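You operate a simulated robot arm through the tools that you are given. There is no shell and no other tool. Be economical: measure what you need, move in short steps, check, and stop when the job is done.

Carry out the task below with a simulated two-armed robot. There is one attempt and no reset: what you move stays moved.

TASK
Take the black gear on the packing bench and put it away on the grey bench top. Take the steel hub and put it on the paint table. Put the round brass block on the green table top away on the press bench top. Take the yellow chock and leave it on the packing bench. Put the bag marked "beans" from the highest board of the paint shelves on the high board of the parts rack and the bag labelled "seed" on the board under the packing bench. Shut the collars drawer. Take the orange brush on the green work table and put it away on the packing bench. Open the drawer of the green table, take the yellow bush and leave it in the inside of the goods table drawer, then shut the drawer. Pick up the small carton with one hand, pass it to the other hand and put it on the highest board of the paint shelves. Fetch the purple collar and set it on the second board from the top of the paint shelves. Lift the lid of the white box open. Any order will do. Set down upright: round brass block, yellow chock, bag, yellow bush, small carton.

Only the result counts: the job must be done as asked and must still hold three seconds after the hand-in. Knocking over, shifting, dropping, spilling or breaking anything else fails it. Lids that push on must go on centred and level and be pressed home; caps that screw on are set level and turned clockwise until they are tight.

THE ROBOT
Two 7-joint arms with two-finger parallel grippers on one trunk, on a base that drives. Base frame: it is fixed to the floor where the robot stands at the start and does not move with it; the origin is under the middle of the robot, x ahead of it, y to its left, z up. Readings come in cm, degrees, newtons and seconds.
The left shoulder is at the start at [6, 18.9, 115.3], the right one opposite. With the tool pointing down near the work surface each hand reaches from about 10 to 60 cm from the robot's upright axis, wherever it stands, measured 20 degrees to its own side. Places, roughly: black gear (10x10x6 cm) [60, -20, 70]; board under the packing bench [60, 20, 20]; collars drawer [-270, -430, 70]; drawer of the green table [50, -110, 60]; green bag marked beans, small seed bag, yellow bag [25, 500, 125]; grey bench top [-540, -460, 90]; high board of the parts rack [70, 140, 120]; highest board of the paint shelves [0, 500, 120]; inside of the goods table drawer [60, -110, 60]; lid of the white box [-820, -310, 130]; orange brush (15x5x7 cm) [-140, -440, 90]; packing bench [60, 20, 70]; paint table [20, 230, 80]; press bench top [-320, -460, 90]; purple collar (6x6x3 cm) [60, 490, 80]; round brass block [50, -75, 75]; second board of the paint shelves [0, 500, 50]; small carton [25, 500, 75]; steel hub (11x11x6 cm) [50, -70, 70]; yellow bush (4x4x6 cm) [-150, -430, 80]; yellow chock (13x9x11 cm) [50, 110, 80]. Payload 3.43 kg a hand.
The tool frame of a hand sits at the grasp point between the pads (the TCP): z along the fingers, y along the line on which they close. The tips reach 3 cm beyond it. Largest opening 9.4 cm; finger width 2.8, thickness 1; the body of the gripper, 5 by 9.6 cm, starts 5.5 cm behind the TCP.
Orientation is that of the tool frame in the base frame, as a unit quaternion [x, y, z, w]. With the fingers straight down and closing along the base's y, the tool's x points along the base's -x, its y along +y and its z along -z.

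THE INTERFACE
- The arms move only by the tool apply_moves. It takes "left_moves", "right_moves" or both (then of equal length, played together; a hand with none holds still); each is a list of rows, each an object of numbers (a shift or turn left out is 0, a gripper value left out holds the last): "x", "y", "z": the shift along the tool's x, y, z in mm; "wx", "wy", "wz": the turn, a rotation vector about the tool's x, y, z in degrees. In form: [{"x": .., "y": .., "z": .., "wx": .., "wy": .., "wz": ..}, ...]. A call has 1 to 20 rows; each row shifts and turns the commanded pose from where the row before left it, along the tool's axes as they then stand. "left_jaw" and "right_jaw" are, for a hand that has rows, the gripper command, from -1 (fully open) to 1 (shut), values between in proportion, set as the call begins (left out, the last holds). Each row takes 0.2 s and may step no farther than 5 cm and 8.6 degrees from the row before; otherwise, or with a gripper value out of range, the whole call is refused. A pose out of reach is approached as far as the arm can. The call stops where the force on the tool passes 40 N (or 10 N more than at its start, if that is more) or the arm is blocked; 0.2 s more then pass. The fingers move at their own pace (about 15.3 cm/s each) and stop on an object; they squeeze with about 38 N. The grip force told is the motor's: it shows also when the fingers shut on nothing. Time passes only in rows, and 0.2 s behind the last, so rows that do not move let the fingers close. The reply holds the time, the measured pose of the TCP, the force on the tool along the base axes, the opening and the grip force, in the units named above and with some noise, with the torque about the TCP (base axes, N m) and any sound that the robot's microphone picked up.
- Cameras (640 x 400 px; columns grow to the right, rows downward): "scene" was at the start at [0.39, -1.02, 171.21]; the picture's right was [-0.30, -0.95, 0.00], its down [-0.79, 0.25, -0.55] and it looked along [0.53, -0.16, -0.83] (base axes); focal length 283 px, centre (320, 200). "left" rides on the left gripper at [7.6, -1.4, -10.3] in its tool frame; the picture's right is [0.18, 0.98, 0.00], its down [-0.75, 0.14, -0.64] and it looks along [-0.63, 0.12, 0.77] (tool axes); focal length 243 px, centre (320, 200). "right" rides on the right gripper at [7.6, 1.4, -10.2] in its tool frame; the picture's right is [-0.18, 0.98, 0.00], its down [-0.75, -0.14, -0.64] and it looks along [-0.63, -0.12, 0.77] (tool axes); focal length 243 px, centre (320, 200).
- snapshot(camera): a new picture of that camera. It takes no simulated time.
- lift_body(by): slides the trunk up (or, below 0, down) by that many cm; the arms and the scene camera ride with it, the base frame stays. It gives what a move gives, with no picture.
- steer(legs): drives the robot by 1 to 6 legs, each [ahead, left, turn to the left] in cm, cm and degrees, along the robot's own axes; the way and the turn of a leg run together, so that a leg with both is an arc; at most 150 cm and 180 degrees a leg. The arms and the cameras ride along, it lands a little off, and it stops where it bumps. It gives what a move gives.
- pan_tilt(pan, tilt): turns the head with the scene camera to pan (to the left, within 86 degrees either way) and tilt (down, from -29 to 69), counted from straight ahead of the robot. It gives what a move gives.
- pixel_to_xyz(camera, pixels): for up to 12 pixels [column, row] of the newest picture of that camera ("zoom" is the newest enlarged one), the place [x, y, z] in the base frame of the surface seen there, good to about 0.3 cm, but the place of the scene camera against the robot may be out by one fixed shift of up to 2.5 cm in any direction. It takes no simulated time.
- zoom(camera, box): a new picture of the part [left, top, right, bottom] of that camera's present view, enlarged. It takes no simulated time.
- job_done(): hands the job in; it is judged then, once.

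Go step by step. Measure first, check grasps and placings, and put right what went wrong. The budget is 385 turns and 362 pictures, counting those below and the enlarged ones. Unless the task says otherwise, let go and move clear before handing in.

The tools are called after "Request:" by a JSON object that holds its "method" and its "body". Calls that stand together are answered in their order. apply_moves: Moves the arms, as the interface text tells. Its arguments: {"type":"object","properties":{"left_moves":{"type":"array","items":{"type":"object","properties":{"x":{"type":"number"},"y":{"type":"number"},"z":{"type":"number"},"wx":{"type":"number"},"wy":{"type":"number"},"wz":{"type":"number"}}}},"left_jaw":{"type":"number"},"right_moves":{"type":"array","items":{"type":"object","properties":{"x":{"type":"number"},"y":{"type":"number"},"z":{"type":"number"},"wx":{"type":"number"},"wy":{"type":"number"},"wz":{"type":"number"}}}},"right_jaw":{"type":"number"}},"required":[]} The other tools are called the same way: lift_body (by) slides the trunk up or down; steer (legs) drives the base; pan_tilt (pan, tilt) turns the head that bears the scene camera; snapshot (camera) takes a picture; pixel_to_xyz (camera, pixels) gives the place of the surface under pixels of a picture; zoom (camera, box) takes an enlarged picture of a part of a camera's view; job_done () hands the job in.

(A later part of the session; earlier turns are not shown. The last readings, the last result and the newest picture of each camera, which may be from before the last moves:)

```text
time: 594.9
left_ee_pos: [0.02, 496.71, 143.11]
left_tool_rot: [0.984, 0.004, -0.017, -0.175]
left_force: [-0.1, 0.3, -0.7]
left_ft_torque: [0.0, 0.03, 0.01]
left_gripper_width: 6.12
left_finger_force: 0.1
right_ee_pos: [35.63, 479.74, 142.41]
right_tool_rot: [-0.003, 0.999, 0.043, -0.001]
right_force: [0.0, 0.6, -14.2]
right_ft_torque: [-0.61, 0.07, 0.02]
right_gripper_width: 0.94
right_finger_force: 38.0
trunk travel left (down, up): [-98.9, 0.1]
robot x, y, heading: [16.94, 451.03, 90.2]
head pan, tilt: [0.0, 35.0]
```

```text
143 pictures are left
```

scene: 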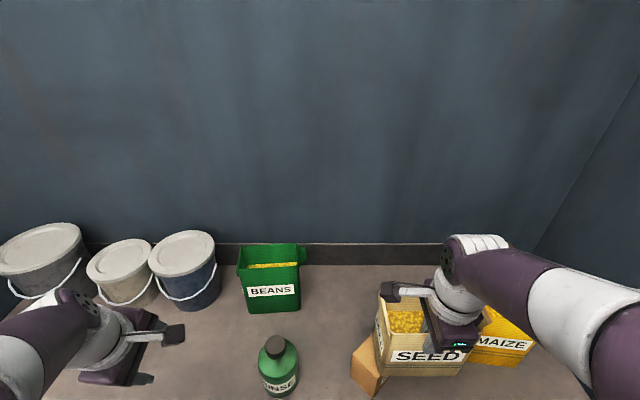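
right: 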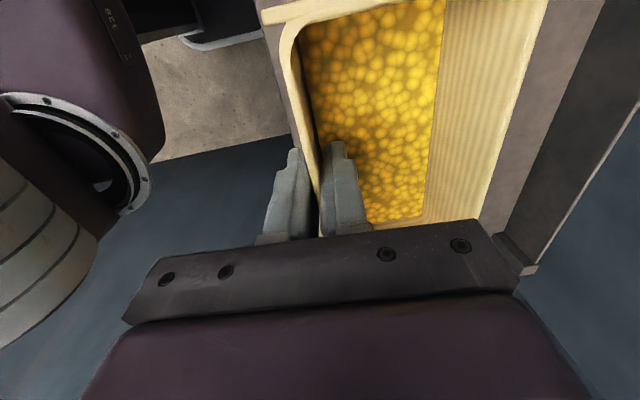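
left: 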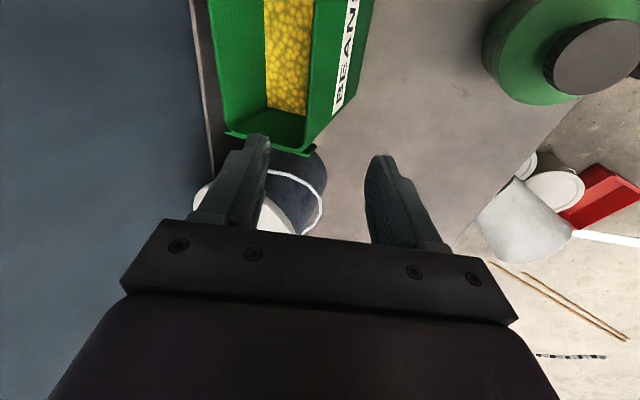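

Measure the beans bag: front rim near (316,70), beans (288,60).

Request:
{"method": "pixel_to_xyz", "body": {"camera": "left", "pixels": [[325, 70], [315, 70], [310, 70], [288, 60], [250, 70], [235, 70], [300, 130], [290, 150], [335, 100], [320, 30], [540, 60]]}}

```text
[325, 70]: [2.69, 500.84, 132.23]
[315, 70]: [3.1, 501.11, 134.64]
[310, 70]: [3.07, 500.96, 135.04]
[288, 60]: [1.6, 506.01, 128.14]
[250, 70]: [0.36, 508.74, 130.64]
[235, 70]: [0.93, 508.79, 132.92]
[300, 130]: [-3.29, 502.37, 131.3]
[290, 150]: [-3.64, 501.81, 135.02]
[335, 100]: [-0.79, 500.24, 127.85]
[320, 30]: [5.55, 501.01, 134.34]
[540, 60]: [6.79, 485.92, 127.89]
```

Front wall y≈501, rim 135.2, beans at 128. Drive ahead 1.5 cm, move over and lower to just above the rim.

Request:
{"method": "steer", "body": {"legs": [[1.5, 0, 0]]}}

Request:
{"method": "apply_moves", "body": {"left_moves": [{"x": 10, "y": -2, "z": 12}, {"x": 10, "y": 2, "z": 18}, {"y": 3, "z": 18}]}}

Request:
{"method": "snapshot", "body": {"camera": "left"}}

```text
time: 595.6
left_ee_pos: [0.04, 497.48, 143.39]
left_tool_rot: [0.984, 0.002, -0.018, -0.177]
left_force: [-0.5, -1.4, 0.1]
left_ft_torque: [0.02, -0.03, 0.03]
left_gripper_width: 6.13
left_finger_force: 0.0
right_ee_pos: [35.63, 480.59, 142.55]
right_tool_rot: [-0.003, 0.999, 0.047, 0.0]
right_force: [0.1, -1.8, -14.2]
right_ft_torque: [-0.7, 0.09, 0.0]
right_gripper_width: 0.94
right_finger_force: 37.6
trunk travel left (down, up): [-98.9, 0.1]
robot x, y, heading: [17.17, 452.41, 90.4]
head pan, tilt: [0.0, 35.0]
```

```text
time: 596.4
left_ee_pos: [1.77, 499.2, 138.36]
left_tool_rot: [0.984, 0.004, -0.017, -0.175]
left_force: [1.0, 0.5, 0.1]
left_ft_torque: [0.0, -0.03, -0.01]
left_gripper_width: 6.12
left_finger_force: 0.2
right_ee_pos: [35.68, 480.91, 142.41]
right_tool_rot: [-0.003, 0.999, 0.045, 0.0]
right_force: [-0.2, 0.0, -14.1]
right_ft_torque: [-0.58, 0.03, 0.03]
right_gripper_width: 0.91
right_finger_force: 38.2
trunk travel left (down, up): [-98.9, 0.1]
robot x, y, heading: [16.78, 452.07, 90.5]
head pan, tilt: [0.0, 35.0]
```

```text
142 pictures are left
```

left: 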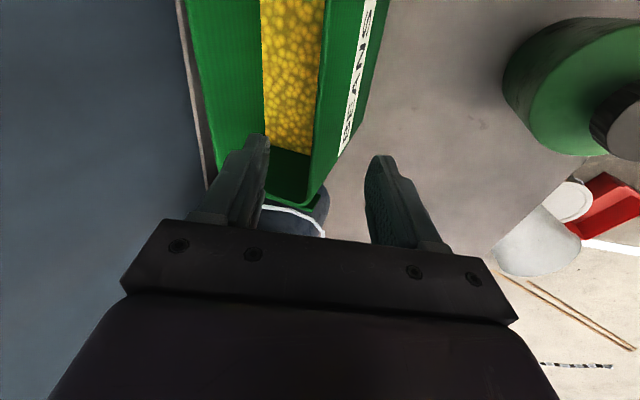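

The wall is between the fingers. Descend 4 cm, then reduce the tilt as far as reach allows.

Request:
{"method": "apply_moves", "body": {"left_moves": [{"y": 5, "z": 13}, {"y": 5, "z": 13}, {"y": 4, "z": 12}, {"wx": -4}, {"wx": -4}, {"wx": -4}]}}

Request:
{"method": "snapshot", "body": {"camera": "left"}}

```text
time: 597.8
left_ee_pos: [1.62, 499.41, 134.37]
left_tool_rot: [0.997, 0.006, -0.017, -0.07]
left_force: [1.1, 1.4, -0.6]
left_ft_torque: [0.0, -0.01, -0.01]
left_gripper_width: 6.11
left_finger_force: 0.1
right_ee_pos: [35.65, 481.03, 142.43]
right_tool_rot: [-0.002, 0.999, 0.043, 0.0]
right_force: [-0.8, 0.3, -14.1]
right_ft_torque: [-0.62, 0.1, -0.01]
right_gripper_width: 0.93
right_finger_force: 38.3
trunk travel left (down, up): [-98.9, 0.1]
robot x, y, heading: [16.48, 452.25, 90.5]
head pan, tilt: [0.0, 35.0]
```

```text
141 pictures are left
```

left: 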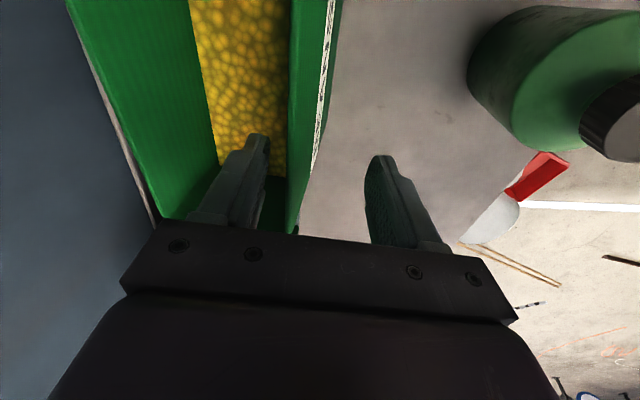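

Tilt is 8°. Move 1.4 cm forward to centre the wall, take out a bit more tilt, and close.

Request:
{"method": "apply_moves", "body": {"left_moves": [{"y": -7}, {"y": -7}, {"wx": -3}]}}

Request:
{"method": "apply_moves", "body": {"left_moves": [{}, {}, {}], "left_jaw": 1}}

Request:
{"method": "snapshot", "body": {"camera": "left"}}

```text
time: 598.6
left_ee_pos: [1.59, 500.87, 134.71]
left_tool_rot: [0.999, 0.005, -0.017, -0.046]
left_force: [0.1, -0.2, 0.2]
left_ft_torque: [0.01, -0.03, 0.02]
left_gripper_width: 6.09
left_finger_force: 0.0
right_ee_pos: [35.57, 481.13, 142.41]
right_tool_rot: [-0.003, 0.999, 0.044, 0.0]
right_force: [0.3, 0.3, -15.4]
right_ft_torque: [-0.59, 0.06, 0.01]
right_gripper_width: 0.92
right_finger_force: 38.0
trunk travel left (down, up): [-98.9, 0.1]
robot x, y, heading: [16.69, 452.21, 90.4]
head pan, tilt: [0.0, 35.0]
```

```text
time: 599.4
left_ee_pos: [1.61, 500.63, 134.65]
left_tool_rot: [0.999, 0.006, -0.017, -0.045]
left_force: [0.1, -2.2, 1.7]
left_ft_torque: [-0.71, -0.32, -0.06]
left_gripper_width: 0.84
left_finger_force: 37.7
right_ee_pos: [35.73, 481.07, 142.31]
right_tool_rot: [-0.003, 0.999, 0.044, 0.0]
right_force: [-0.6, 0.9, -14.4]
right_ft_torque: [-0.59, 0.08, -0.03]
right_gripper_width: 0.89
right_finger_force: 38.1
trunk travel left (down, up): [-98.9, 0.1]
robot x, y, heading: [16.64, 452.49, 90.0]
head pan, tilt: [0.0, 35.0]
```

```text
140 pictures are left
```

left: 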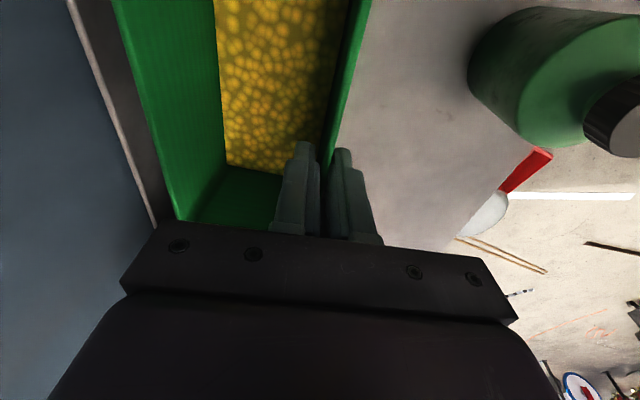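

Beans bag gripped. It must be taken out through the gap between the rinse bottle and the carton, so lift it, pull it slightly nearer, then turn it 90°. First lift.

Request:
{"method": "apply_moves", "body": {"left_moves": [{"z": -8}, {"z": -10}, {"y": 8, "z": -10}, {"y": 10, "z": -10}, {"y": 10, "z": -8}]}}

Request:
{"method": "snapshot", "body": {"camera": "scene"}}

Request:
{"method": "pixel_to_xyz", "body": {"camera": "scene", "pixels": [[215, 290], [280, 345], [260, 370], [297, 370], [353, 380], [280, 375]]}}

```text
time: 600.6
left_ee_pos: [1.82, 497.58, 138.91]
left_tool_rot: [0.999, 0.005, -0.017, -0.045]
left_force: [0.4, -0.3, -7.4]
left_ft_torque: [-0.36, 0.17, -0.01]
left_gripper_width: 0.85
left_finger_force: 38.0
right_ee_pos: [35.65, 481.12, 142.43]
right_tool_rot: [-0.002, 0.999, 0.044, 0.0]
right_force: [0.7, -0.4, -15.1]
right_ft_torque: [-0.58, 0.09, 0.02]
right_gripper_width: 0.91
right_finger_force: 37.8
trunk travel left (down, up): [-98.9, 0.1]
robot x, y, heading: [17.16, 452.34, 90.5]
head pan, tilt: [0.0, 35.0]
```

```text
139 pictures are left
```

scene: 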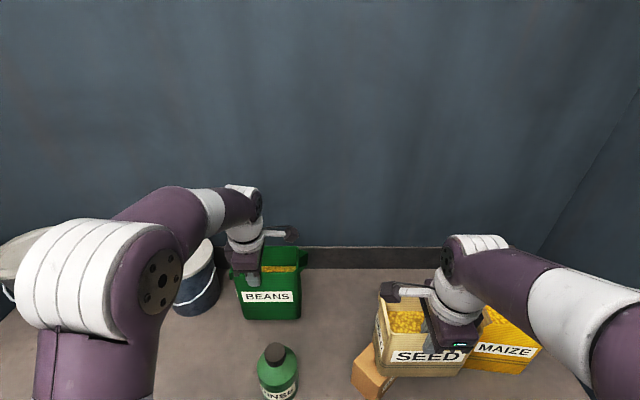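

```text
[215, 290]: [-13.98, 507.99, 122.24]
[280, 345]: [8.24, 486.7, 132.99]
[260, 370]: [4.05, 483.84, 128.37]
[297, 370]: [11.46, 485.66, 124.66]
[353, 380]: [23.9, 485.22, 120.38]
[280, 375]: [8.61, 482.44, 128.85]
```

Better: the gap left of the rinse bottle (x -14…4) is 18 cm wide. Move the bag left 8 cm, then turn it 90° clockwise about the vertical.

Request:
{"method": "apply_moves", "body": {"left_moves": [{"x": -26}, {"x": -26}, {"x": -26}]}}

Request:
{"method": "apply_moves", "body": {"left_moves": [{"wy": 0.45, "wz": 5}, {"wy": 0.45, "wz": 5}, {"wy": 0.45, "wz": 5}, {"wy": 0.45, "wz": 5}, {"wy": 0.45, "wz": 5}, {"wy": 0.45, "wz": 5}, {"wy": 0.45, "wz": 5}, {"wy": 0.45, "wz": 5}, {"wy": 0.45, "wz": 5}]}}

Request:
{"method": "snapshot", "body": {"camera": "scene"}}

```text
time: 601.4
left_ee_pos: [-6.0, 497.5, 139.18]
left_tool_rot: [0.999, 0.005, -0.016, -0.045]
left_force: [0.1, 0.2, -7.7]
left_ft_torque: [-0.37, 0.19, -0.01]
left_gripper_width: 0.85
left_finger_force: 38.3
right_ee_pos: [35.56, 481.09, 142.35]
right_tool_rot: [-0.002, 0.999, 0.044, -0.001]
right_force: [0.1, -0.1, -14.6]
right_ft_torque: [-0.61, 0.06, 0.02]
right_gripper_width: 0.91
right_finger_force: 37.4
trunk travel left (down, up): [-98.9, 0.1]
robot x, y, heading: [16.71, 452.12, 90.2]
head pan, tilt: [0.0, 35.0]
```

```text
time: 603.4
left_ee_pos: [-6.04, 497.64, 139.08]
left_tool_rot: [0.924, -0.38, 0.002, -0.036]
left_force: [-0.8, -0.1, -8.0]
left_ft_torque: [-0.12, 0.35, 0.01]
left_gripper_width: 0.83
left_finger_force: 38.2
right_ee_pos: [35.72, 481.18, 142.25]
right_tool_rot: [-0.003, 0.999, 0.044, 0.0]
right_force: [-0.3, 0.4, -14.1]
right_ft_torque: [-0.62, 0.03, 0.01]
right_gripper_width: 0.96
right_finger_force: 38.2
trunk travel left (down, up): [-98.9, 0.1]
robot x, y, heading: [17.1, 452.02, 90.5]
head pan, tilt: [0.0, 35.0]
```

```text
138 pictures are left
```

scene: 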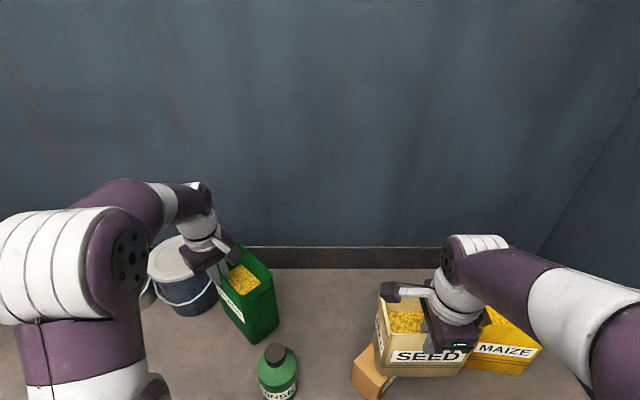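

Half-way; continue the turn 40° and shift left 2 cm.

Request:
{"method": "apply_moves", "body": {"left_moves": [{"wy": 0.45, "wz": 5}, {"wy": 0.45, "wz": 5}, {"wy": 0.45, "wz": 5}, {"wy": 0.45, "wz": 5}, {"wy": 0.45, "wz": 5}, {"wy": 0.45, "wz": 5}, {"wy": 0.45, "wz": 5}, {"wy": 0.45, "wz": 5}, {"y": 10}, {"y": 10}]}}

Request:
{"method": "snapshot", "body": {"camera": "scene"}}

```text
time: 605.6
left_ee_pos: [-7.98, 496.42, 137.21]
left_tool_rot: [0.739, -0.673, 0.017, -0.023]
left_force: [0.9, 0.7, -7.9]
left_ft_torque: [0.15, 0.32, -0.02]
left_gripper_width: 0.85
left_finger_force: 38.0
left hand out of reach, approached as far as the arm can: row 2, 4, 6, 8
right_ee_pos: [35.46, 481.1, 142.32]
right_tool_rot: [-0.003, 0.999, 0.044, 0.001]
right_force: [-1.4, -0.3, -14.8]
right_ft_torque: [-0.61, 0.1, 0.04]
right_gripper_width: 0.93
right_finger_force: 37.8
trunk travel left (down, up): [-98.9, 0.1]
robot x, y, heading: [16.63, 452.42, 90.4]
head pan, tilt: [0.0, 35.0]
```

```text
137 pictures are left
```

scene: 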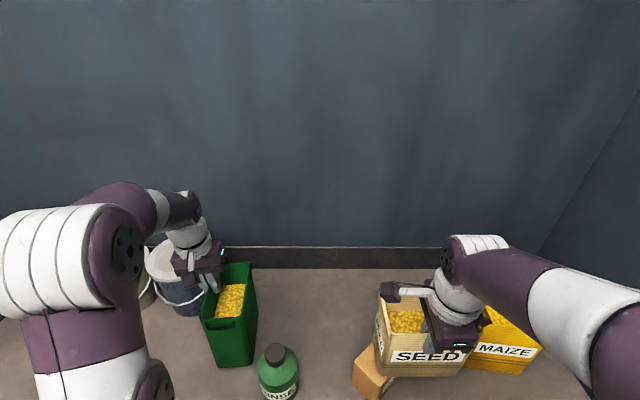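

Bag is turned and clear of the bottle by ~3 cm. Drive straight back 45 cm.

Request:
{"method": "steer", "body": {"legs": [[-45, 0, 0]]}}

Request:
{"method": "snapshot", "body": {"camera": "scene"}}

```text
time: 608.3
left_ee_pos: [-7.63, 451.64, 137.06]
left_tool_rot: [0.738, -0.674, 0.019, -0.023]
left_force: [0.7, 0.5, -7.9]
left_ft_torque: [0.18, 0.35, -0.02]
left_gripper_width: 0.85
left_finger_force: 37.0
right_ee_pos: [35.8, 436.3, 142.39]
right_tool_rot: [-0.001, 0.999, 0.042, -0.001]
right_force: [-0.2, 0.3, -14.4]
right_ft_torque: [-0.59, 0.07, 0.02]
right_gripper_width: 0.94
right_finger_force: 37.9
trunk travel left (down, up): [-98.9, 0.1]
robot x, y, heading: [16.81, 406.99, 90.2]
head pan, tilt: [0.0, 35.0]
```

```text
136 pictures are left
```

scene: 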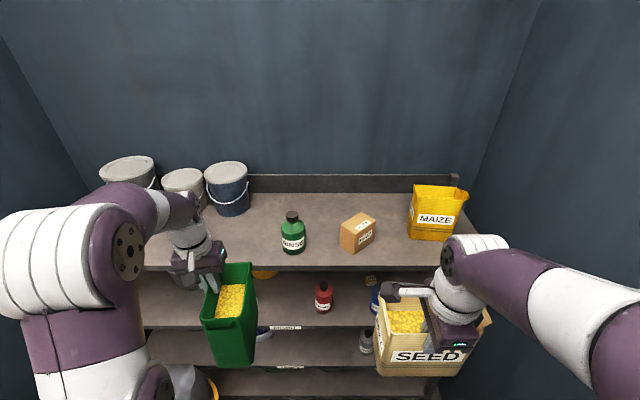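

Both bags are out; carton and bottle stand untouched. Drive back via the lane to the parts rack.

Request:
{"method": "steer", "body": {"legs": [[-107, 0, 0], [0, 87, 0], [-85, 0, 0], [-83, 0, 0]]}}

Request:
{"method": "snapshot", "body": {"camera": "scene"}}

```text
time: 626.2
left_ee_pos: [-94.03, 175.82, 137.05]
left_tool_rot: [0.738, -0.674, 0.019, -0.023]
left_force: [0.5, -0.5, -7.4]
left_ft_torque: [0.14, 0.36, 0.02]
left_gripper_width: 0.87
left_finger_force: 38.4
right_ee_pos: [-50.56, 160.5, 142.27]
right_tool_rot: [-0.002, 0.999, 0.044, 0.0]
right_force: [0.7, 0.4, -13.9]
right_ft_torque: [-0.6, 0.05, 0.01]
right_gripper_width: 0.94
right_finger_force: 38.1
trunk travel left (down, up): [-98.9, 0.1]
robot x, y, heading: [-69.54, 131.4, 90.2]
head pan, tilt: [0.0, 35.0]
```

```text
135 pictures are left
```

scene: 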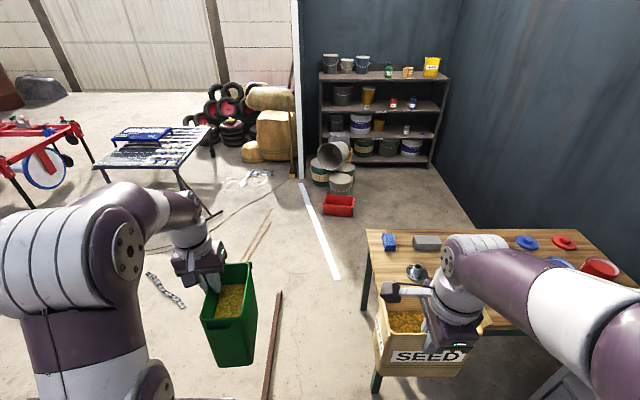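

Move right 35 cm and turn to face the rack.

Request:
{"method": "steer", "body": {"legs": [[-8, -30, 0], [0, 0, -90]]}}

Request:
{"method": "pan_tilt", "body": {"pan": 0, "tilt": 30}}

Request:
{"method": "snapshot", "body": {"camera": "scene"}}

```text
time: 632.1
left_ee_pos: [4.87, 148.41, 137.25]
left_tool_rot: [-0.048, 0.998, -0.029, 0.003]
left_force: [-1.4, -0.3, -8.1]
left_ft_torque: [0.3, -0.15, 0.02]
left_gripper_width: 0.83
left_finger_force: 37.9
right_ee_pos: [-10.42, 104.89, 142.34]
right_tool_rot: [0.704, 0.709, 0.031, 0.031]
right_force: [1.3, 0.4, -14.3]
right_ft_torque: [0.07, 0.66, -0.02]
right_gripper_width: 0.92
right_finger_force: 38.0
trunk travel left (down, up): [-98.9, 0.1]
robot x, y, heading: [-39.77, 123.26, 0.3]
head pan, tilt: [0.0, 35.0]
```

```text
time: 632.8
left_ee_pos: [4.74, 148.28, 137.21]
left_tool_rot: [-0.048, 0.998, -0.029, 0.004]
left_force: [-0.1, -1.3, -8.1]
left_ft_torque: [0.35, -0.18, 0.0]
left_gripper_width: 0.83
left_finger_force: 37.6
right_ee_pos: [-10.6, 104.91, 142.33]
right_tool_rot: [0.704, 0.709, 0.03, 0.03]
right_force: [-0.1, -0.3, -14.8]
right_ft_torque: [0.08, 0.6, 0.0]
right_gripper_width: 0.91
right_finger_force: 38.2
trunk travel left (down, up): [-98.9, 0.1]
robot x, y, heading: [-39.2, 123.62, 0.5]
head pan, tilt: [0.0, 30.0]
```

```text
134 pictures are left
```

scene: 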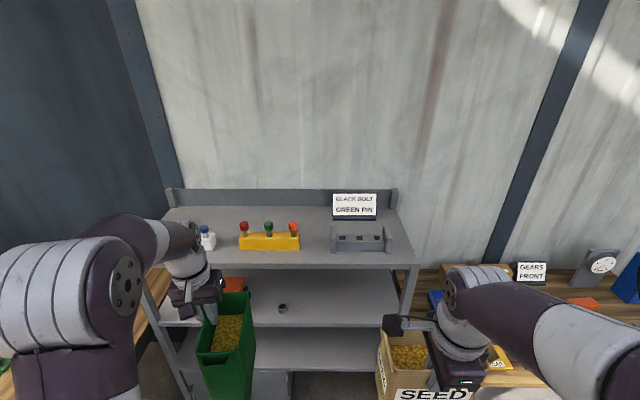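

Measure free gaps on the top board.

Request:
{"method": "pixel_to_xyz", "body": {"camera": "scene", "pixels": [[300, 245], [331, 245], [240, 245], [315, 262], [315, 215], [270, 225], [270, 255], [215, 245], [345, 218], [385, 215], [235, 262], [315, 240]]}}

Request:
{"method": "zoom", "body": {"camera": "scene", "box": [150, 170, 430, 280]}}

```text
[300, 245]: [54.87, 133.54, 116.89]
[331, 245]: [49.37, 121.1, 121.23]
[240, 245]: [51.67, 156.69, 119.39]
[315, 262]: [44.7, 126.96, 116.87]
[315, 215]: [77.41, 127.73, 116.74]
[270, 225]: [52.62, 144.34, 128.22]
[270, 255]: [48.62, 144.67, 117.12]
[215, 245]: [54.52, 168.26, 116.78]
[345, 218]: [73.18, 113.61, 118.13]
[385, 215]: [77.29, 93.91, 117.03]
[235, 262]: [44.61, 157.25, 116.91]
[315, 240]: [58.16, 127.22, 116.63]
```

```text
2.29 times, centred on (290, 225) of scene
```

zoom: 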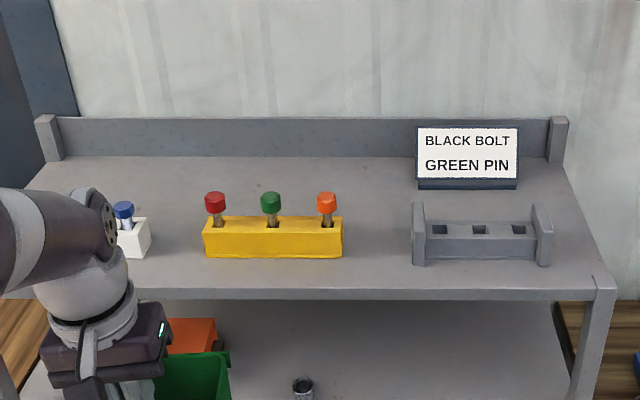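

Gap between the yellow block (y>133.5) and grey holder (y<121.3) suits the bag's 8.5 cm width. Square the hand's yaw, then align the base: right 17.

Request:
{"method": "apply_moves", "body": {"left_moves": [{"wz": 2.7}, {"wz": 2.7}]}}

Request:
{"method": "steer", "body": {"legs": [[0, -17, -0.5], [28, 0, 0]]}}

Request:
{"method": "pan_tilt", "body": {"pan": 15, "tilt": 40}}

Request:
{"method": "snapshot", "body": {"camera": "scene"}}

Request:
{"method": "snapshot", "body": {"camera": "left"}}

```text
time: 633.4
left_ee_pos: [4.8, 148.33, 137.16]
left_tool_rot: [0.0, 1.0, -0.029, 0.004]
left_force: [0.2, 0.0, -7.7]
left_ft_torque: [0.3, -0.21, -0.02]
left_gripper_width: 0.83
left_finger_force: 37.7
right_ee_pos: [-10.45, 104.95, 142.38]
right_tool_rot: [0.704, 0.709, 0.031, 0.03]
right_force: [0.1, -1.1, -14.0]
right_ft_torque: [0.05, 0.62, 0.0]
right_gripper_width: 0.91
right_finger_force: 38.3
trunk travel left (down, up): [-98.9, 0.1]
robot x, y, heading: [-39.58, 123.56, 0.2]
head pan, tilt: [0.0, 30.0]
```

```text
time: 636.4
left_ee_pos: [32.63, 130.83, 137.25]
left_tool_rot: [0.003, 1.0, -0.028, 0.006]
left_force: [0.2, 0.4, -8.8]
left_ft_torque: [0.28, -0.21, 0.02]
left_gripper_width: 0.85
left_finger_force: 38.2
right_ee_pos: [16.98, 87.4, 142.31]
right_tool_rot: [0.707, 0.706, 0.031, 0.031]
right_force: [-0.3, 0.5, -14.8]
right_ft_torque: [0.08, 0.68, 0.0]
right_gripper_width: 0.92
right_finger_force: 38.4
trunk travel left (down, up): [-98.9, 0.1]
robot x, y, heading: [-11.38, 106.63, -0.3]
head pan, tilt: [0.0, 30.0]
```

```text
time: 637.2
left_ee_pos: [32.86, 130.93, 137.21]
left_tool_rot: [0.003, 1.0, -0.028, 0.005]
left_force: [0.1, -0.3, -8.2]
left_ft_torque: [0.36, -0.15, 0.01]
left_gripper_width: 0.82
left_finger_force: 38.2
right_ee_pos: [17.34, 87.44, 142.37]
right_tool_rot: [0.706, 0.707, 0.031, 0.031]
right_force: [0.7, 0.0, -14.2]
right_ft_torque: [0.07, 0.6, 0.02]
right_gripper_width: 0.91
right_finger_force: 38.2
trunk travel left (down, up): [-98.9, 0.1]
robot x, y, heading: [-11.54, 106.38, 0.1]
head pan, tilt: [15.0, 40.0]
```

```text
132 pictures are left
```

scene: 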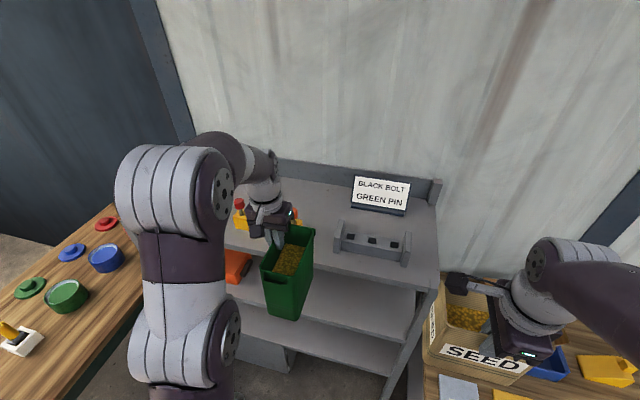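

```text
131 pictures are left
```

left: 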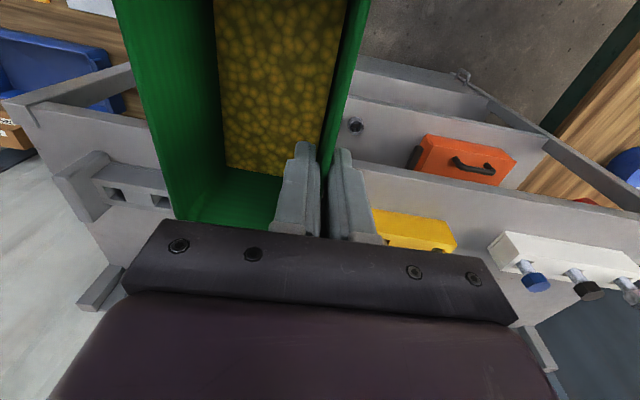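

Measure the two neighbours with the wrist camera.

Request:
{"method": "pixel_to_xyz", "body": {"camera": "left", "pixels": [[378, 228], [380, 240], [150, 195], [165, 205], [140, 180], [360, 215], [300, 40], [160, 150], [350, 60]]}}

```text
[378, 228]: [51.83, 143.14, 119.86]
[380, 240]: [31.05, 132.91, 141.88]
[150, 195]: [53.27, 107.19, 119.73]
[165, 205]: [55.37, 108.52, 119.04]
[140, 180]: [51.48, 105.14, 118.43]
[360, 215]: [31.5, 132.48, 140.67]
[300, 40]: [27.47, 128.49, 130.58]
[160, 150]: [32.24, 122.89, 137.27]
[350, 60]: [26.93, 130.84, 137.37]
```

The bag (y 122.5–131.2) is centred on the gap. Drive ahead 23.5 cm.

Request:
{"method": "steer", "body": {"legs": [[12, 0, 0]]}}

Request:
{"method": "snapshot", "body": {"camera": "scene"}}

Request:
{"method": "snapshot", "body": {"camera": "left"}}

```text
time: 638.4
left_ee_pos: [44.37, 131.09, 137.35]
left_tool_rot: [0.002, 1.0, -0.027, 0.006]
left_force: [0.3, -0.1, -8.1]
left_ft_torque: [0.29, -0.2, -0.01]
left_gripper_width: 0.85
left_finger_force: 37.7
right_ee_pos: [28.84, 87.52, 142.55]
right_tool_rot: [0.705, 0.707, 0.032, 0.032]
right_force: [-1.0, 0.2, -13.7]
right_ft_torque: [0.1, 0.61, 0.03]
right_gripper_width: 0.93
right_finger_force: 37.9
trunk travel left (down, up): [-98.9, 0.1]
robot x, y, heading: [0.87, 106.59, 0.1]
head pan, tilt: [15.0, 40.0]
```

```text
130 pictures are left
```

scene: 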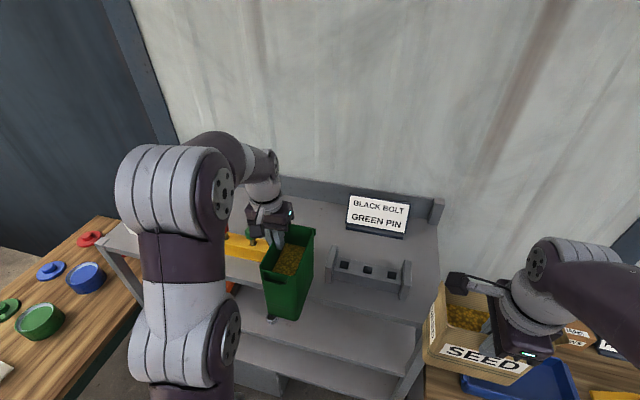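

```text
129 pictures are left
```

left: 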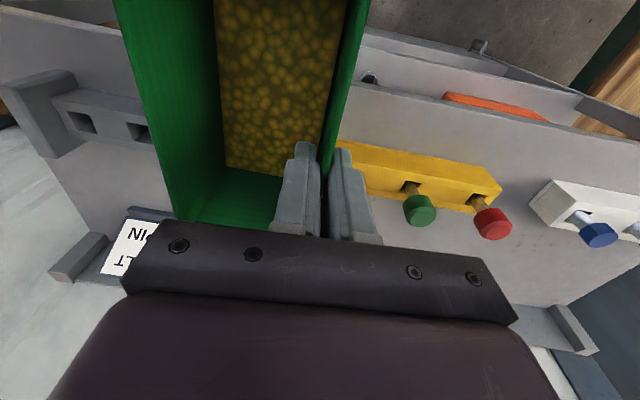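

Measure the yellow block's near end beside the bag.

Request:
{"method": "pixel_to_xyz", "body": {"camera": "left", "pixels": [[342, 148], [346, 160], [355, 150], [342, 170], [352, 178], [150, 120], [155, 130], [140, 110]]}}

```text
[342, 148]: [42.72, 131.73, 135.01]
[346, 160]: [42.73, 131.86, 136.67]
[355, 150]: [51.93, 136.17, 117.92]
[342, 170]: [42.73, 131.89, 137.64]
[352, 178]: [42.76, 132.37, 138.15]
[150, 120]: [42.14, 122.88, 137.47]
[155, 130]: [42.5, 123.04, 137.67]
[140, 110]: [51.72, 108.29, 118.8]
```

Level the bag by 2° and shift it 5 mm right, then drive in the remaining 12 cm.

Request:
{"method": "apply_moves", "body": {"left_moves": [{"wx": 2, "y": -5}, {}]}}

Request:
{"method": "steer", "body": {"legs": [[11.5, 0, 0]]}}

Request:
{"method": "snapshot", "body": {"camera": "left"}}

Request:
{"method": "snapshot", "body": {"camera": "scene"}}

```text
time: 639.0
left_ee_pos: [44.21, 130.56, 137.09]
left_tool_rot: [0.001, 0.999, -0.046, 0.005]
left_force: [-1.1, -0.5, -7.3]
left_ft_torque: [0.32, -0.14, -0.01]
left_gripper_width: 0.84
left_finger_force: 38.0
right_ee_pos: [28.89, 87.55, 142.43]
right_tool_rot: [0.706, 0.707, 0.03, 0.031]
right_force: [-0.3, 0.3, -14.0]
right_ft_torque: [0.04, 0.61, 0.02]
right_gripper_width: 0.93
right_finger_force: 38.2
trunk travel left (down, up): [-98.9, 0.1]
robot x, y, heading: [0.75, 106.12, -0.1]
head pan, tilt: [15.0, 40.0]
```

```text
time: 640.2
left_ee_pos: [55.46, 130.38, 137.18]
left_tool_rot: [0.003, 0.999, -0.046, 0.007]
left_force: [-1.1, 0.0, -7.0]
left_ft_torque: [0.34, -0.18, 0.01]
left_gripper_width: 0.84
left_finger_force: 38.4
right_ee_pos: [39.97, 87.63, 142.55]
right_tool_rot: [0.706, 0.707, 0.032, 0.032]
right_force: [-0.4, 0.8, -14.2]
right_ft_torque: [0.09, 0.63, -0.01]
right_gripper_width: 0.9
right_finger_force: 38.1
trunk travel left (down, up): [-98.9, 0.1]
robot x, y, heading: [12.18, 106.93, 0.0]
head pan, tilt: [15.0, 40.0]
```

```text
128 pictures are left
```

left: 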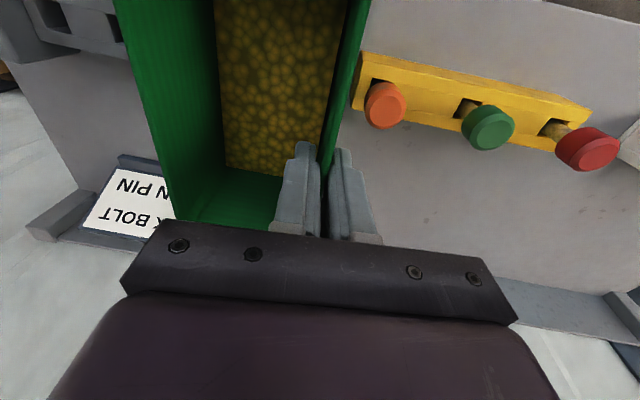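

```text
127 pictures are left
```

scene: 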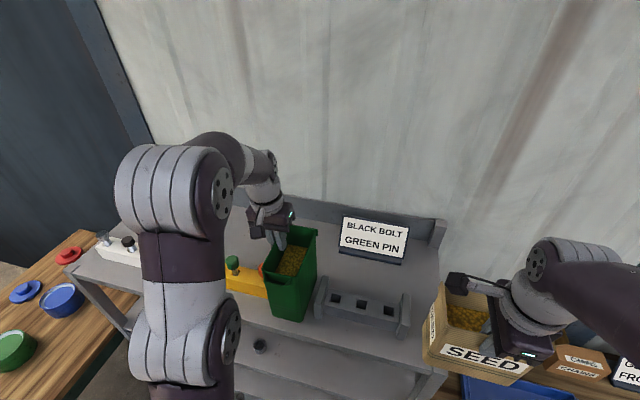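

Measure the clearances now.

Request:
{"method": "pixel_to_xyz", "body": {"camera": "left", "pixels": [[357, 75], [360, 90], [355, 100], [115, 30], [120, 45], [350, 120]]}}

Request:
{"method": "zoom", "body": {"camera": "scene", "box": [210, 220, 430, 350]}}

Request:
{"method": "pixel_to_xyz", "body": {"camera": "zoom", "pixels": [[310, 215], [300, 240], [285, 290], [230, 290], [320, 240], [265, 280]]}}

```text
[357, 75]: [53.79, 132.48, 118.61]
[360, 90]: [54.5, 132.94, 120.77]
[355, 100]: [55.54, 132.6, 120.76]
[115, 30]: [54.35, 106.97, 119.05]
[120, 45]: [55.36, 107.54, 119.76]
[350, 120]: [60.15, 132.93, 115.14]
```

```text
2.91 times, centred on (320, 285) of scene
```

zoom: 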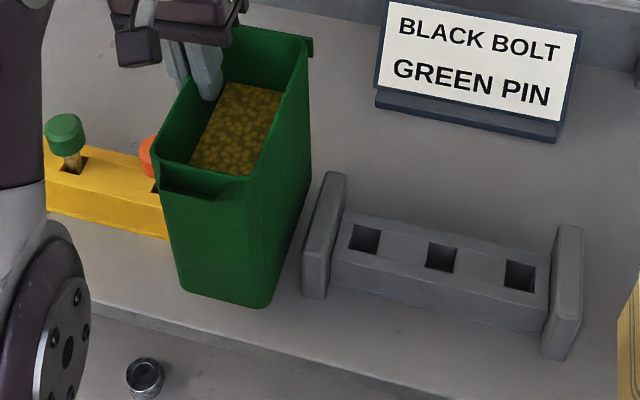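

```text
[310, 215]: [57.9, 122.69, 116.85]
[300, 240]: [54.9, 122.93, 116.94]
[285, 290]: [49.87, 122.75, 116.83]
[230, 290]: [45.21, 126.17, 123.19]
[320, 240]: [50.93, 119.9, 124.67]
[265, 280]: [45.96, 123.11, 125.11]
```

Clear on both sides (≈1.5 cm). Lower 3 cm, then to contact.

Request:
{"method": "apply_moves", "body": {"left_moves": [{"z": 10}, {"z": 10}, {"z": 10}, {}]}}

Request:
{"method": "apply_moves", "body": {"left_moves": [{"z": 2}, {"z": 2}, {}]}}

Request:
{"method": "apply_moves", "body": {"left_moves": [{"z": 2}, {}]}}

```text
time: 641.2
left_ee_pos: [56.32, 130.06, 133.94]
left_tool_rot: [0.003, 0.999, -0.046, 0.004]
left_force: [-0.1, -1.4, -7.5]
left_ft_torque: [0.36, -0.18, -0.01]
left_gripper_width: 0.84
left_finger_force: 38.5
right_ee_pos: [40.77, 87.63, 142.43]
right_tool_rot: [0.707, 0.706, 0.03, 0.03]
right_force: [1.4, -0.7, -14.2]
right_ft_torque: [0.07, 0.61, -0.03]
right_gripper_width: 0.91
right_finger_force: 38.3
trunk travel left (down, up): [-98.9, 0.1]
robot x, y, heading: [11.9, 106.63, 0.1]
head pan, tilt: [15.0, 40.0]
```

```text
time: 642.0
left_ee_pos: [56.1, 130.09, 133.71]
left_tool_rot: [0.003, 0.999, -0.046, 0.005]
left_force: [-0.2, -0.3, 5.7]
left_ft_torque: [0.36, -0.75, 0.03]
left_gripper_width: 0.85
left_finger_force: 37.8
right_ee_pos: [40.43, 87.6, 142.32]
right_tool_rot: [0.707, 0.706, 0.03, 0.031]
right_force: [0.7, 0.3, -14.9]
right_ft_torque: [0.05, 0.59, 0.0]
right_gripper_width: 0.9
right_finger_force: 38.0
trunk travel left (down, up): [-98.9, 0.1]
robot x, y, heading: [11.54, 106.54, -0.0]
head pan, tilt: [15.0, 40.0]
```

```text
time: 642.6
left_ee_pos: [56.01, 129.9, 133.68]
left_tool_rot: [0.003, 0.999, -0.045, 0.008]
left_force: [1.2, 2.0, 29.9]
left_ft_torque: [0.7, -0.29, 0.03]
left_gripper_width: 0.83
left_finger_force: 37.7
right_ee_pos: [40.19, 87.48, 142.29]
right_tool_rot: [0.707, 0.706, 0.031, 0.03]
right_force: [0.6, 0.5, -15.1]
right_ft_torque: [0.1, 0.63, -0.04]
right_gripper_width: 0.9
right_finger_force: 38.2
trunk travel left (down, up): [-98.9, 0.1]
robot x, y, heading: [11.6, 106.24, 0.2]
head pan, tilt: [15.0, 40.0]
```

Contact. Open to ~3 cm and rise 5 cm.

Request:
{"method": "apply_moves", "body": {"left_moves": [{"z": -1}, {}, {}], "left_jaw": 0.4}}

Request:
{"method": "apply_moves", "body": {"left_moves": [{"z": -10}, {"z": -15}, {"z": -15}, {"z": -10}]}}

Request:
{"method": "snapshot", "body": {"camera": "left"}}

Request:
{"method": "zoom", "body": {"camera": "scene", "box": [210, 200, 430, 350]}}

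```text
time: 643.4
left_ee_pos: [56.14, 130.02, 133.49]
left_tool_rot: [0.002, 0.999, -0.046, 0.004]
left_force: [-0.9, -0.5, 0.9]
left_ft_torque: [-0.01, 0.01, 0.03]
left_gripper_width: 2.85
left_finger_force: 0.0
right_ee_pos: [40.62, 87.55, 142.26]
right_tool_rot: [0.706, 0.707, 0.03, 0.03]
right_force: [-0.2, -0.2, -15.1]
right_ft_torque: [0.08, 0.59, -0.02]
right_gripper_width: 0.93
right_finger_force: 38.1
trunk travel left (down, up): [-98.9, 0.1]
robot x, y, heading: [12.05, 106.57, -0.2]
head pan, tilt: [15.0, 40.0]
```

```text
time: 644.4
left_ee_pos: [55.47, 130.47, 137.19]
left_tool_rot: [0.003, 0.999, -0.045, 0.005]
left_force: [-0.4, 0.4, -0.4]
left_ft_torque: [-0.01, 0.0, -0.01]
left_gripper_width: 2.82
left_finger_force: 0.0
left hand out of reach, approached as far as the arm can: row 3, 4
right_ee_pos: [40.52, 87.49, 142.31]
right_tool_rot: [0.706, 0.707, 0.03, 0.03]
right_force: [-0.8, -0.2, -14.8]
right_ft_torque: [0.08, 0.62, -0.01]
right_gripper_width: 0.94
right_finger_force: 37.8
trunk travel left (down, up): [-98.9, 0.1]
robot x, y, heading: [11.43, 106.37, -0.0]
head pan, tilt: [15.0, 40.0]
```

```text
125 pictures are left
```

left: 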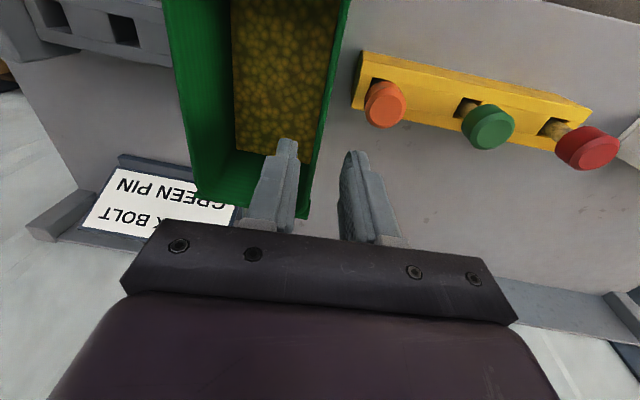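

```text
2.67 times, centred on (320, 275) of scene
```

zoom: 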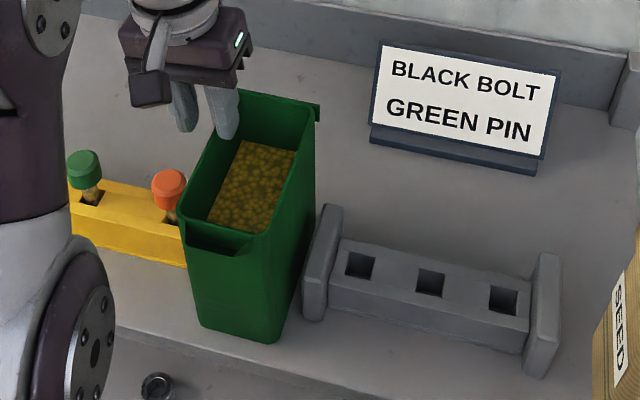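

Bag upright. Move the hand back along the inside while rising 2–3 cm more.

Request:
{"method": "apply_moves", "body": {"left_moves": [{"x": 10, "z": -6}, {"x": 10, "z": -8}, {"x": 10, "z": -8}, {"x": 5, "z": -8}]}}

Request:
{"method": "zoom", "body": {"camera": "scene", "box": [210, 200, 430, 350]}}

```text
time: 645.4
left_ee_pos: [51.53, 130.42, 138.69]
left_tool_rot: [0.003, 0.999, -0.046, 0.005]
left_force: [-0.2, 1.2, -0.3]
left_ft_torque: [-0.02, 0.0, -0.03]
left_gripper_width: 2.82
left_finger_force: 0.1
left hand out of reach, approached as far as the arm can: row 2, 3, 4
right_ee_pos: [40.49, 87.52, 142.37]
right_tool_rot: [0.707, 0.706, 0.03, 0.03]
right_force: [-0.1, -1.0, -15.4]
right_ft_torque: [0.09, 0.61, 0.03]
right_gripper_width: 0.93
right_finger_force: 37.9
trunk travel left (down, up): [-98.9, 0.1]
robot x, y, heading: [11.74, 106.38, 0.2]
head pan, tilt: [15.0, 40.0]
```

```text
2.67 times, centred on (320, 275) of scene
```

zoom: 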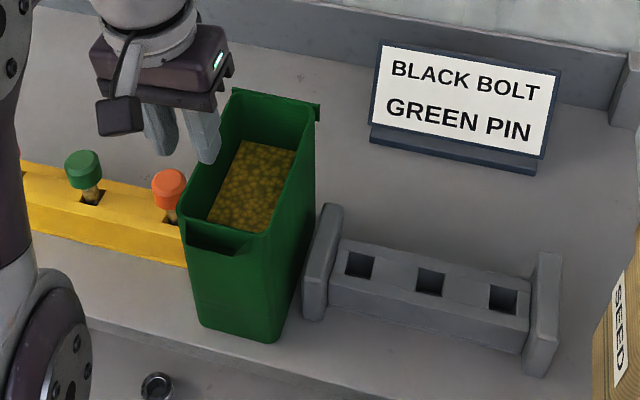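

Tips are 1.5 cm above the rim. Drive back 50 cm.

Request:
{"method": "steer", "body": {"legs": [[-60, 0, 0]]}}

Request:
{"method": "snapshot", "body": {"camera": "scene"}}

```text
time: 648.8
left_ee_pos: [-8.46, 130.55, 138.72]
left_tool_rot: [0.002, 0.999, -0.046, 0.003]
left_force: [0.4, -0.2, -0.7]
left_ft_torque: [0.01, 0.02, 0.02]
left_gripper_width: 2.82
left_finger_force: 0.0
right_ee_pos: [-19.21, 87.58, 142.3]
right_tool_rot: [0.706, 0.707, 0.029, 0.03]
right_force: [0.7, -0.3, -15.6]
right_ft_torque: [0.08, 0.61, 0.02]
right_gripper_width: 0.91
right_finger_force: 37.3
trunk travel left (down, up): [-98.9, 0.1]
robot x, y, heading: [-47.93, 106.55, 0.3]
head pan, tilt: [15.0, 40.0]
```

```text
122 pictures are left
```

scene: 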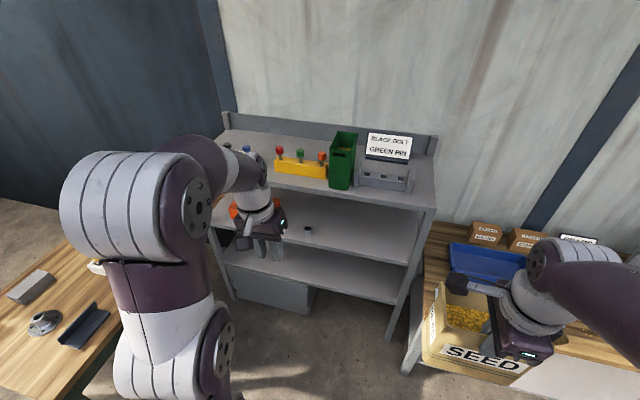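

Beans stand on the rack board. Now go in front of the packing bench and look at the board below.

Request:
{"method": "steer", "body": {"legs": [[-10, -84, 0]]}}

Request:
{"method": "lift_body", "body": {"by": -60}}

Request:
{"method": "pan_tilt", "body": {"pan": -5, "tilt": 35}}

Request:
{"method": "snapshot", "body": {"camera": "scene"}}

```text
time: 653.3
left_ee_pos: [-18.45, 47.12, 138.74]
left_tool_rot: [0.003, 0.999, -0.046, 0.004]
left_force: [-0.5, -0.8, 0.4]
left_ft_torque: [0.0, 0.01, -0.03]
left_gripper_width: 2.83
left_finger_force: 0.1
right_ee_pos: [-29.33, 4.11, 142.26]
right_tool_rot: [0.706, 0.707, 0.03, 0.03]
right_force: [-0.1, -0.1, -15.4]
right_ft_torque: [0.08, 0.57, 0.01]
right_gripper_width: 0.93
right_finger_force: 38.1
trunk travel left (down, up): [-98.9, 0.1]
robot x, y, heading: [-58.22, 23.1, -0.5]
head pan, tilt: [15.0, 40.0]
```

```text
refused: -60 is not a number from -40 to 40
```

```text
time: 654.1
left_ee_pos: [-18.39, 46.8, 138.8]
left_tool_rot: [0.004, 0.999, -0.046, 0.004]
left_force: [-0.4, -0.4, 0.7]
left_ft_torque: [-0.01, 0.0, 0.02]
left_gripper_width: 2.81
left_finger_force: 0.1
right_ee_pos: [-29.31, 3.86, 142.25]
right_tool_rot: [0.707, 0.706, 0.031, 0.031]
right_force: [-0.6, -0.1, -16.4]
right_ft_torque: [0.14, 0.61, 0.0]
right_gripper_width: 0.94
right_finger_force: 37.8
trunk travel left (down, up): [-98.9, 0.1]
robot x, y, heading: [-57.94, 22.95, -0.2]
head pan, tilt: [-5.0, 35.0]
```

```text
121 pictures are left
```

scene: 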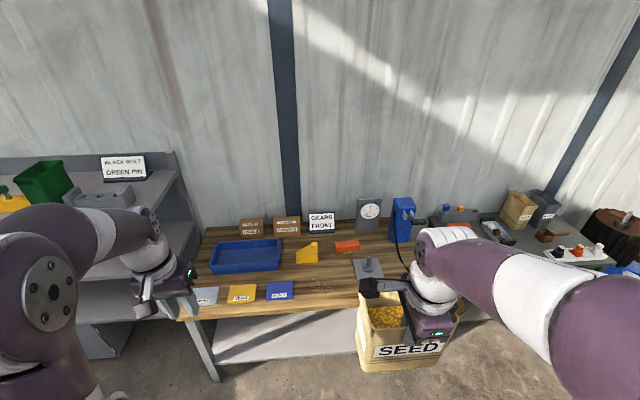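

Bench top has chock and brush as placed. Measure the board below: front edge near row 358 and surface.

Request:
{"method": "pixel_to_xyz", "body": {"camera": "scene", "pixels": [[260, 340], [260, 355], [260, 361], [330, 345], [300, 325], [215, 362], [300, 300], [300, 312], [215, 300], [230, 345]]}}

```text
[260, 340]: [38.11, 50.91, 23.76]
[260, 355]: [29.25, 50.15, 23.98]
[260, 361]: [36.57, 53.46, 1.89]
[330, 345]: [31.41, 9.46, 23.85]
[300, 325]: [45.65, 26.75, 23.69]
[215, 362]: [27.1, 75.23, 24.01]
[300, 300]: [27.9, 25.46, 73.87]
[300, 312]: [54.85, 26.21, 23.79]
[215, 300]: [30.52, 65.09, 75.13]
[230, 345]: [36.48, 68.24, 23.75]
```

Board z≈22, front edge x≈28; bench front x≈27. Check the right arm's height profile in this posture (wrist, forearm, elbow).

Request:
{"method": "pixel_to_xyz", "body": {"camera": "scene", "pixels": [[430, 270], [435, 240], [445, 230], [480, 240], [530, 265], [590, 310], [600, 360], [420, 320], [150, 230], [60, 230]]}}

```text
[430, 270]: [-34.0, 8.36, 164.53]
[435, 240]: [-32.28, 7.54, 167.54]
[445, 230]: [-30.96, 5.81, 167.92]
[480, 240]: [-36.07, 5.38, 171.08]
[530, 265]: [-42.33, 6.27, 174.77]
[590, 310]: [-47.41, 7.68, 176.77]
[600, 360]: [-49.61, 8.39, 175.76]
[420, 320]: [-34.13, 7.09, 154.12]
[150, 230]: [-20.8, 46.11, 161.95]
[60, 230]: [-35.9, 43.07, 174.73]
```

The posture fits under the bench if TCP x ≤ 35. Retract the left hand to mirror the right, then lower the trunk.

Request:
{"method": "apply_moves", "body": {"left_moves": [{"x": 35, "z": -5}, {"x": 35, "z": -5}, {"x": 35, "z": -5}]}}

Request:
{"method": "lift_body", "body": {"by": -40}}

Request:
{"method": "lift_body", "body": {"by": -40}}

Request:
{"method": "lift_body", "body": {"by": -18}}

Request:
{"method": "snapshot", "body": {"camera": "scene"}}

```text
time: 654.9
left_ee_pos: [-29.06, 47.09, 140.15]
left_tool_rot: [0.003, 0.999, -0.046, 0.006]
left_force: [-0.2, 0.9, 0.1]
left_ft_torque: [0.01, 0.01, 0.0]
left_gripper_width: 2.83
left_finger_force: 0.0
right_ee_pos: [-29.61, 3.92, 142.47]
right_tool_rot: [0.707, 0.706, 0.031, 0.03]
right_force: [-0.2, -1.3, -15.2]
right_ft_torque: [0.11, 0.59, 0.03]
right_gripper_width: 0.91
right_finger_force: 37.2
trunk travel left (down, up): [-98.9, 0.1]
robot x, y, heading: [-58.38, 22.9, -0.4]
head pan, tilt: [-5.0, 35.0]
```

```text
time: 658.7
left_ee_pos: [-28.94, 47.12, 100.14]
left_tool_rot: [0.004, 0.999, -0.046, 0.005]
left_force: [-0.2, -0.4, -0.2]
left_ft_torque: [-0.02, 0.03, 0.02]
left_gripper_width: 2.83
left_finger_force: 0.1
right_ee_pos: [-29.43, 4.04, 102.34]
right_tool_rot: [0.707, 0.706, 0.03, 0.031]
right_force: [-0.3, 0.7, -15.7]
right_ft_torque: [0.07, 0.6, -0.01]
right_gripper_width: 0.9
right_finger_force: 38.2
trunk travel left (down, up): [-58.9, 40.1]
robot x, y, heading: [-58.2, 23.02, -0.2]
head pan, tilt: [-5.0, 35.0]
```

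```text
time: 662.6
left_ee_pos: [-29.01, 47.17, 60.13]
left_tool_rot: [0.003, 0.999, -0.046, 0.003]
left_force: [-0.9, -0.3, 0.1]
left_ft_torque: [0.03, -0.01, -0.04]
left_gripper_width: 2.79
left_finger_force: 0.0
right_ee_pos: [-29.41, 4.0, 62.44]
right_tool_rot: [0.706, 0.706, 0.03, 0.03]
right_force: [-0.1, -1.4, -14.5]
right_ft_torque: [0.1, 0.59, -0.01]
right_gripper_width: 0.91
right_finger_force: 37.8
trunk travel left (down, up): [-18.9, 80.1]
robot x, y, heading: [-58.23, 22.87, 0.2]
head pan, tilt: [-5.0, 35.0]
```

```text
time: 664.6
left_ee_pos: [-29.0, 47.26, 42.03]
left_tool_rot: [0.003, 0.999, -0.045, 0.003]
left_force: [0.8, -0.4, 0.5]
left_ft_torque: [0.01, 0.01, -0.01]
left_gripper_width: 2.81
left_finger_force: 0.1
right_ee_pos: [-29.49, 4.06, 44.36]
right_tool_rot: [0.706, 0.707, 0.03, 0.03]
right_force: [0.2, 0.8, -14.9]
right_ft_torque: [0.06, 0.63, 0.02]
right_gripper_width: 0.92
right_finger_force: 38.0
trunk travel left (down, up): [-0.9, 98.1]
robot x, y, heading: [-57.73, 22.85, 0.2]
head pan, tilt: [-5.0, 35.0]
```

```text
120 pictures are left
```

scene: 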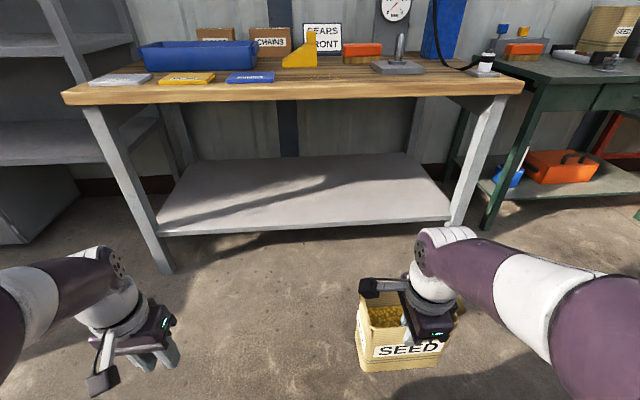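

Clear view. Measure the board edge, bench underside and legs.

Request:
{"method": "pixel_to_xyz", "body": {"camera": "scene", "pixels": [[300, 226], [300, 200], [380, 215], [300, 100], [300, 92], [450, 190], [465, 200], [160, 235], [420, 218], [300, 105]]}}

Request:
{"method": "snapshot", "body": {"camera": "right"}}

```text
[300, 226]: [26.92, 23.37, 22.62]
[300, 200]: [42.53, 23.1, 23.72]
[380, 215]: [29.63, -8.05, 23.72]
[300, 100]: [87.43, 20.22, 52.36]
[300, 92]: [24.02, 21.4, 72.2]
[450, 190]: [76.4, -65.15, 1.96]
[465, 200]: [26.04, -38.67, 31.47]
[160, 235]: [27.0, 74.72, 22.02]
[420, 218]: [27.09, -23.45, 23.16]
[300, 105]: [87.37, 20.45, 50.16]
```

```text
119 pictures are left
```

right: 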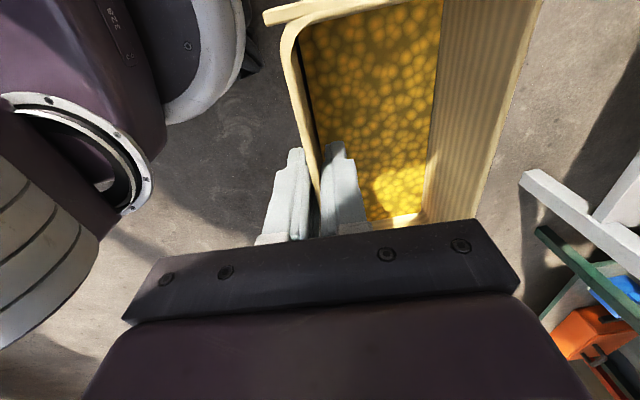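

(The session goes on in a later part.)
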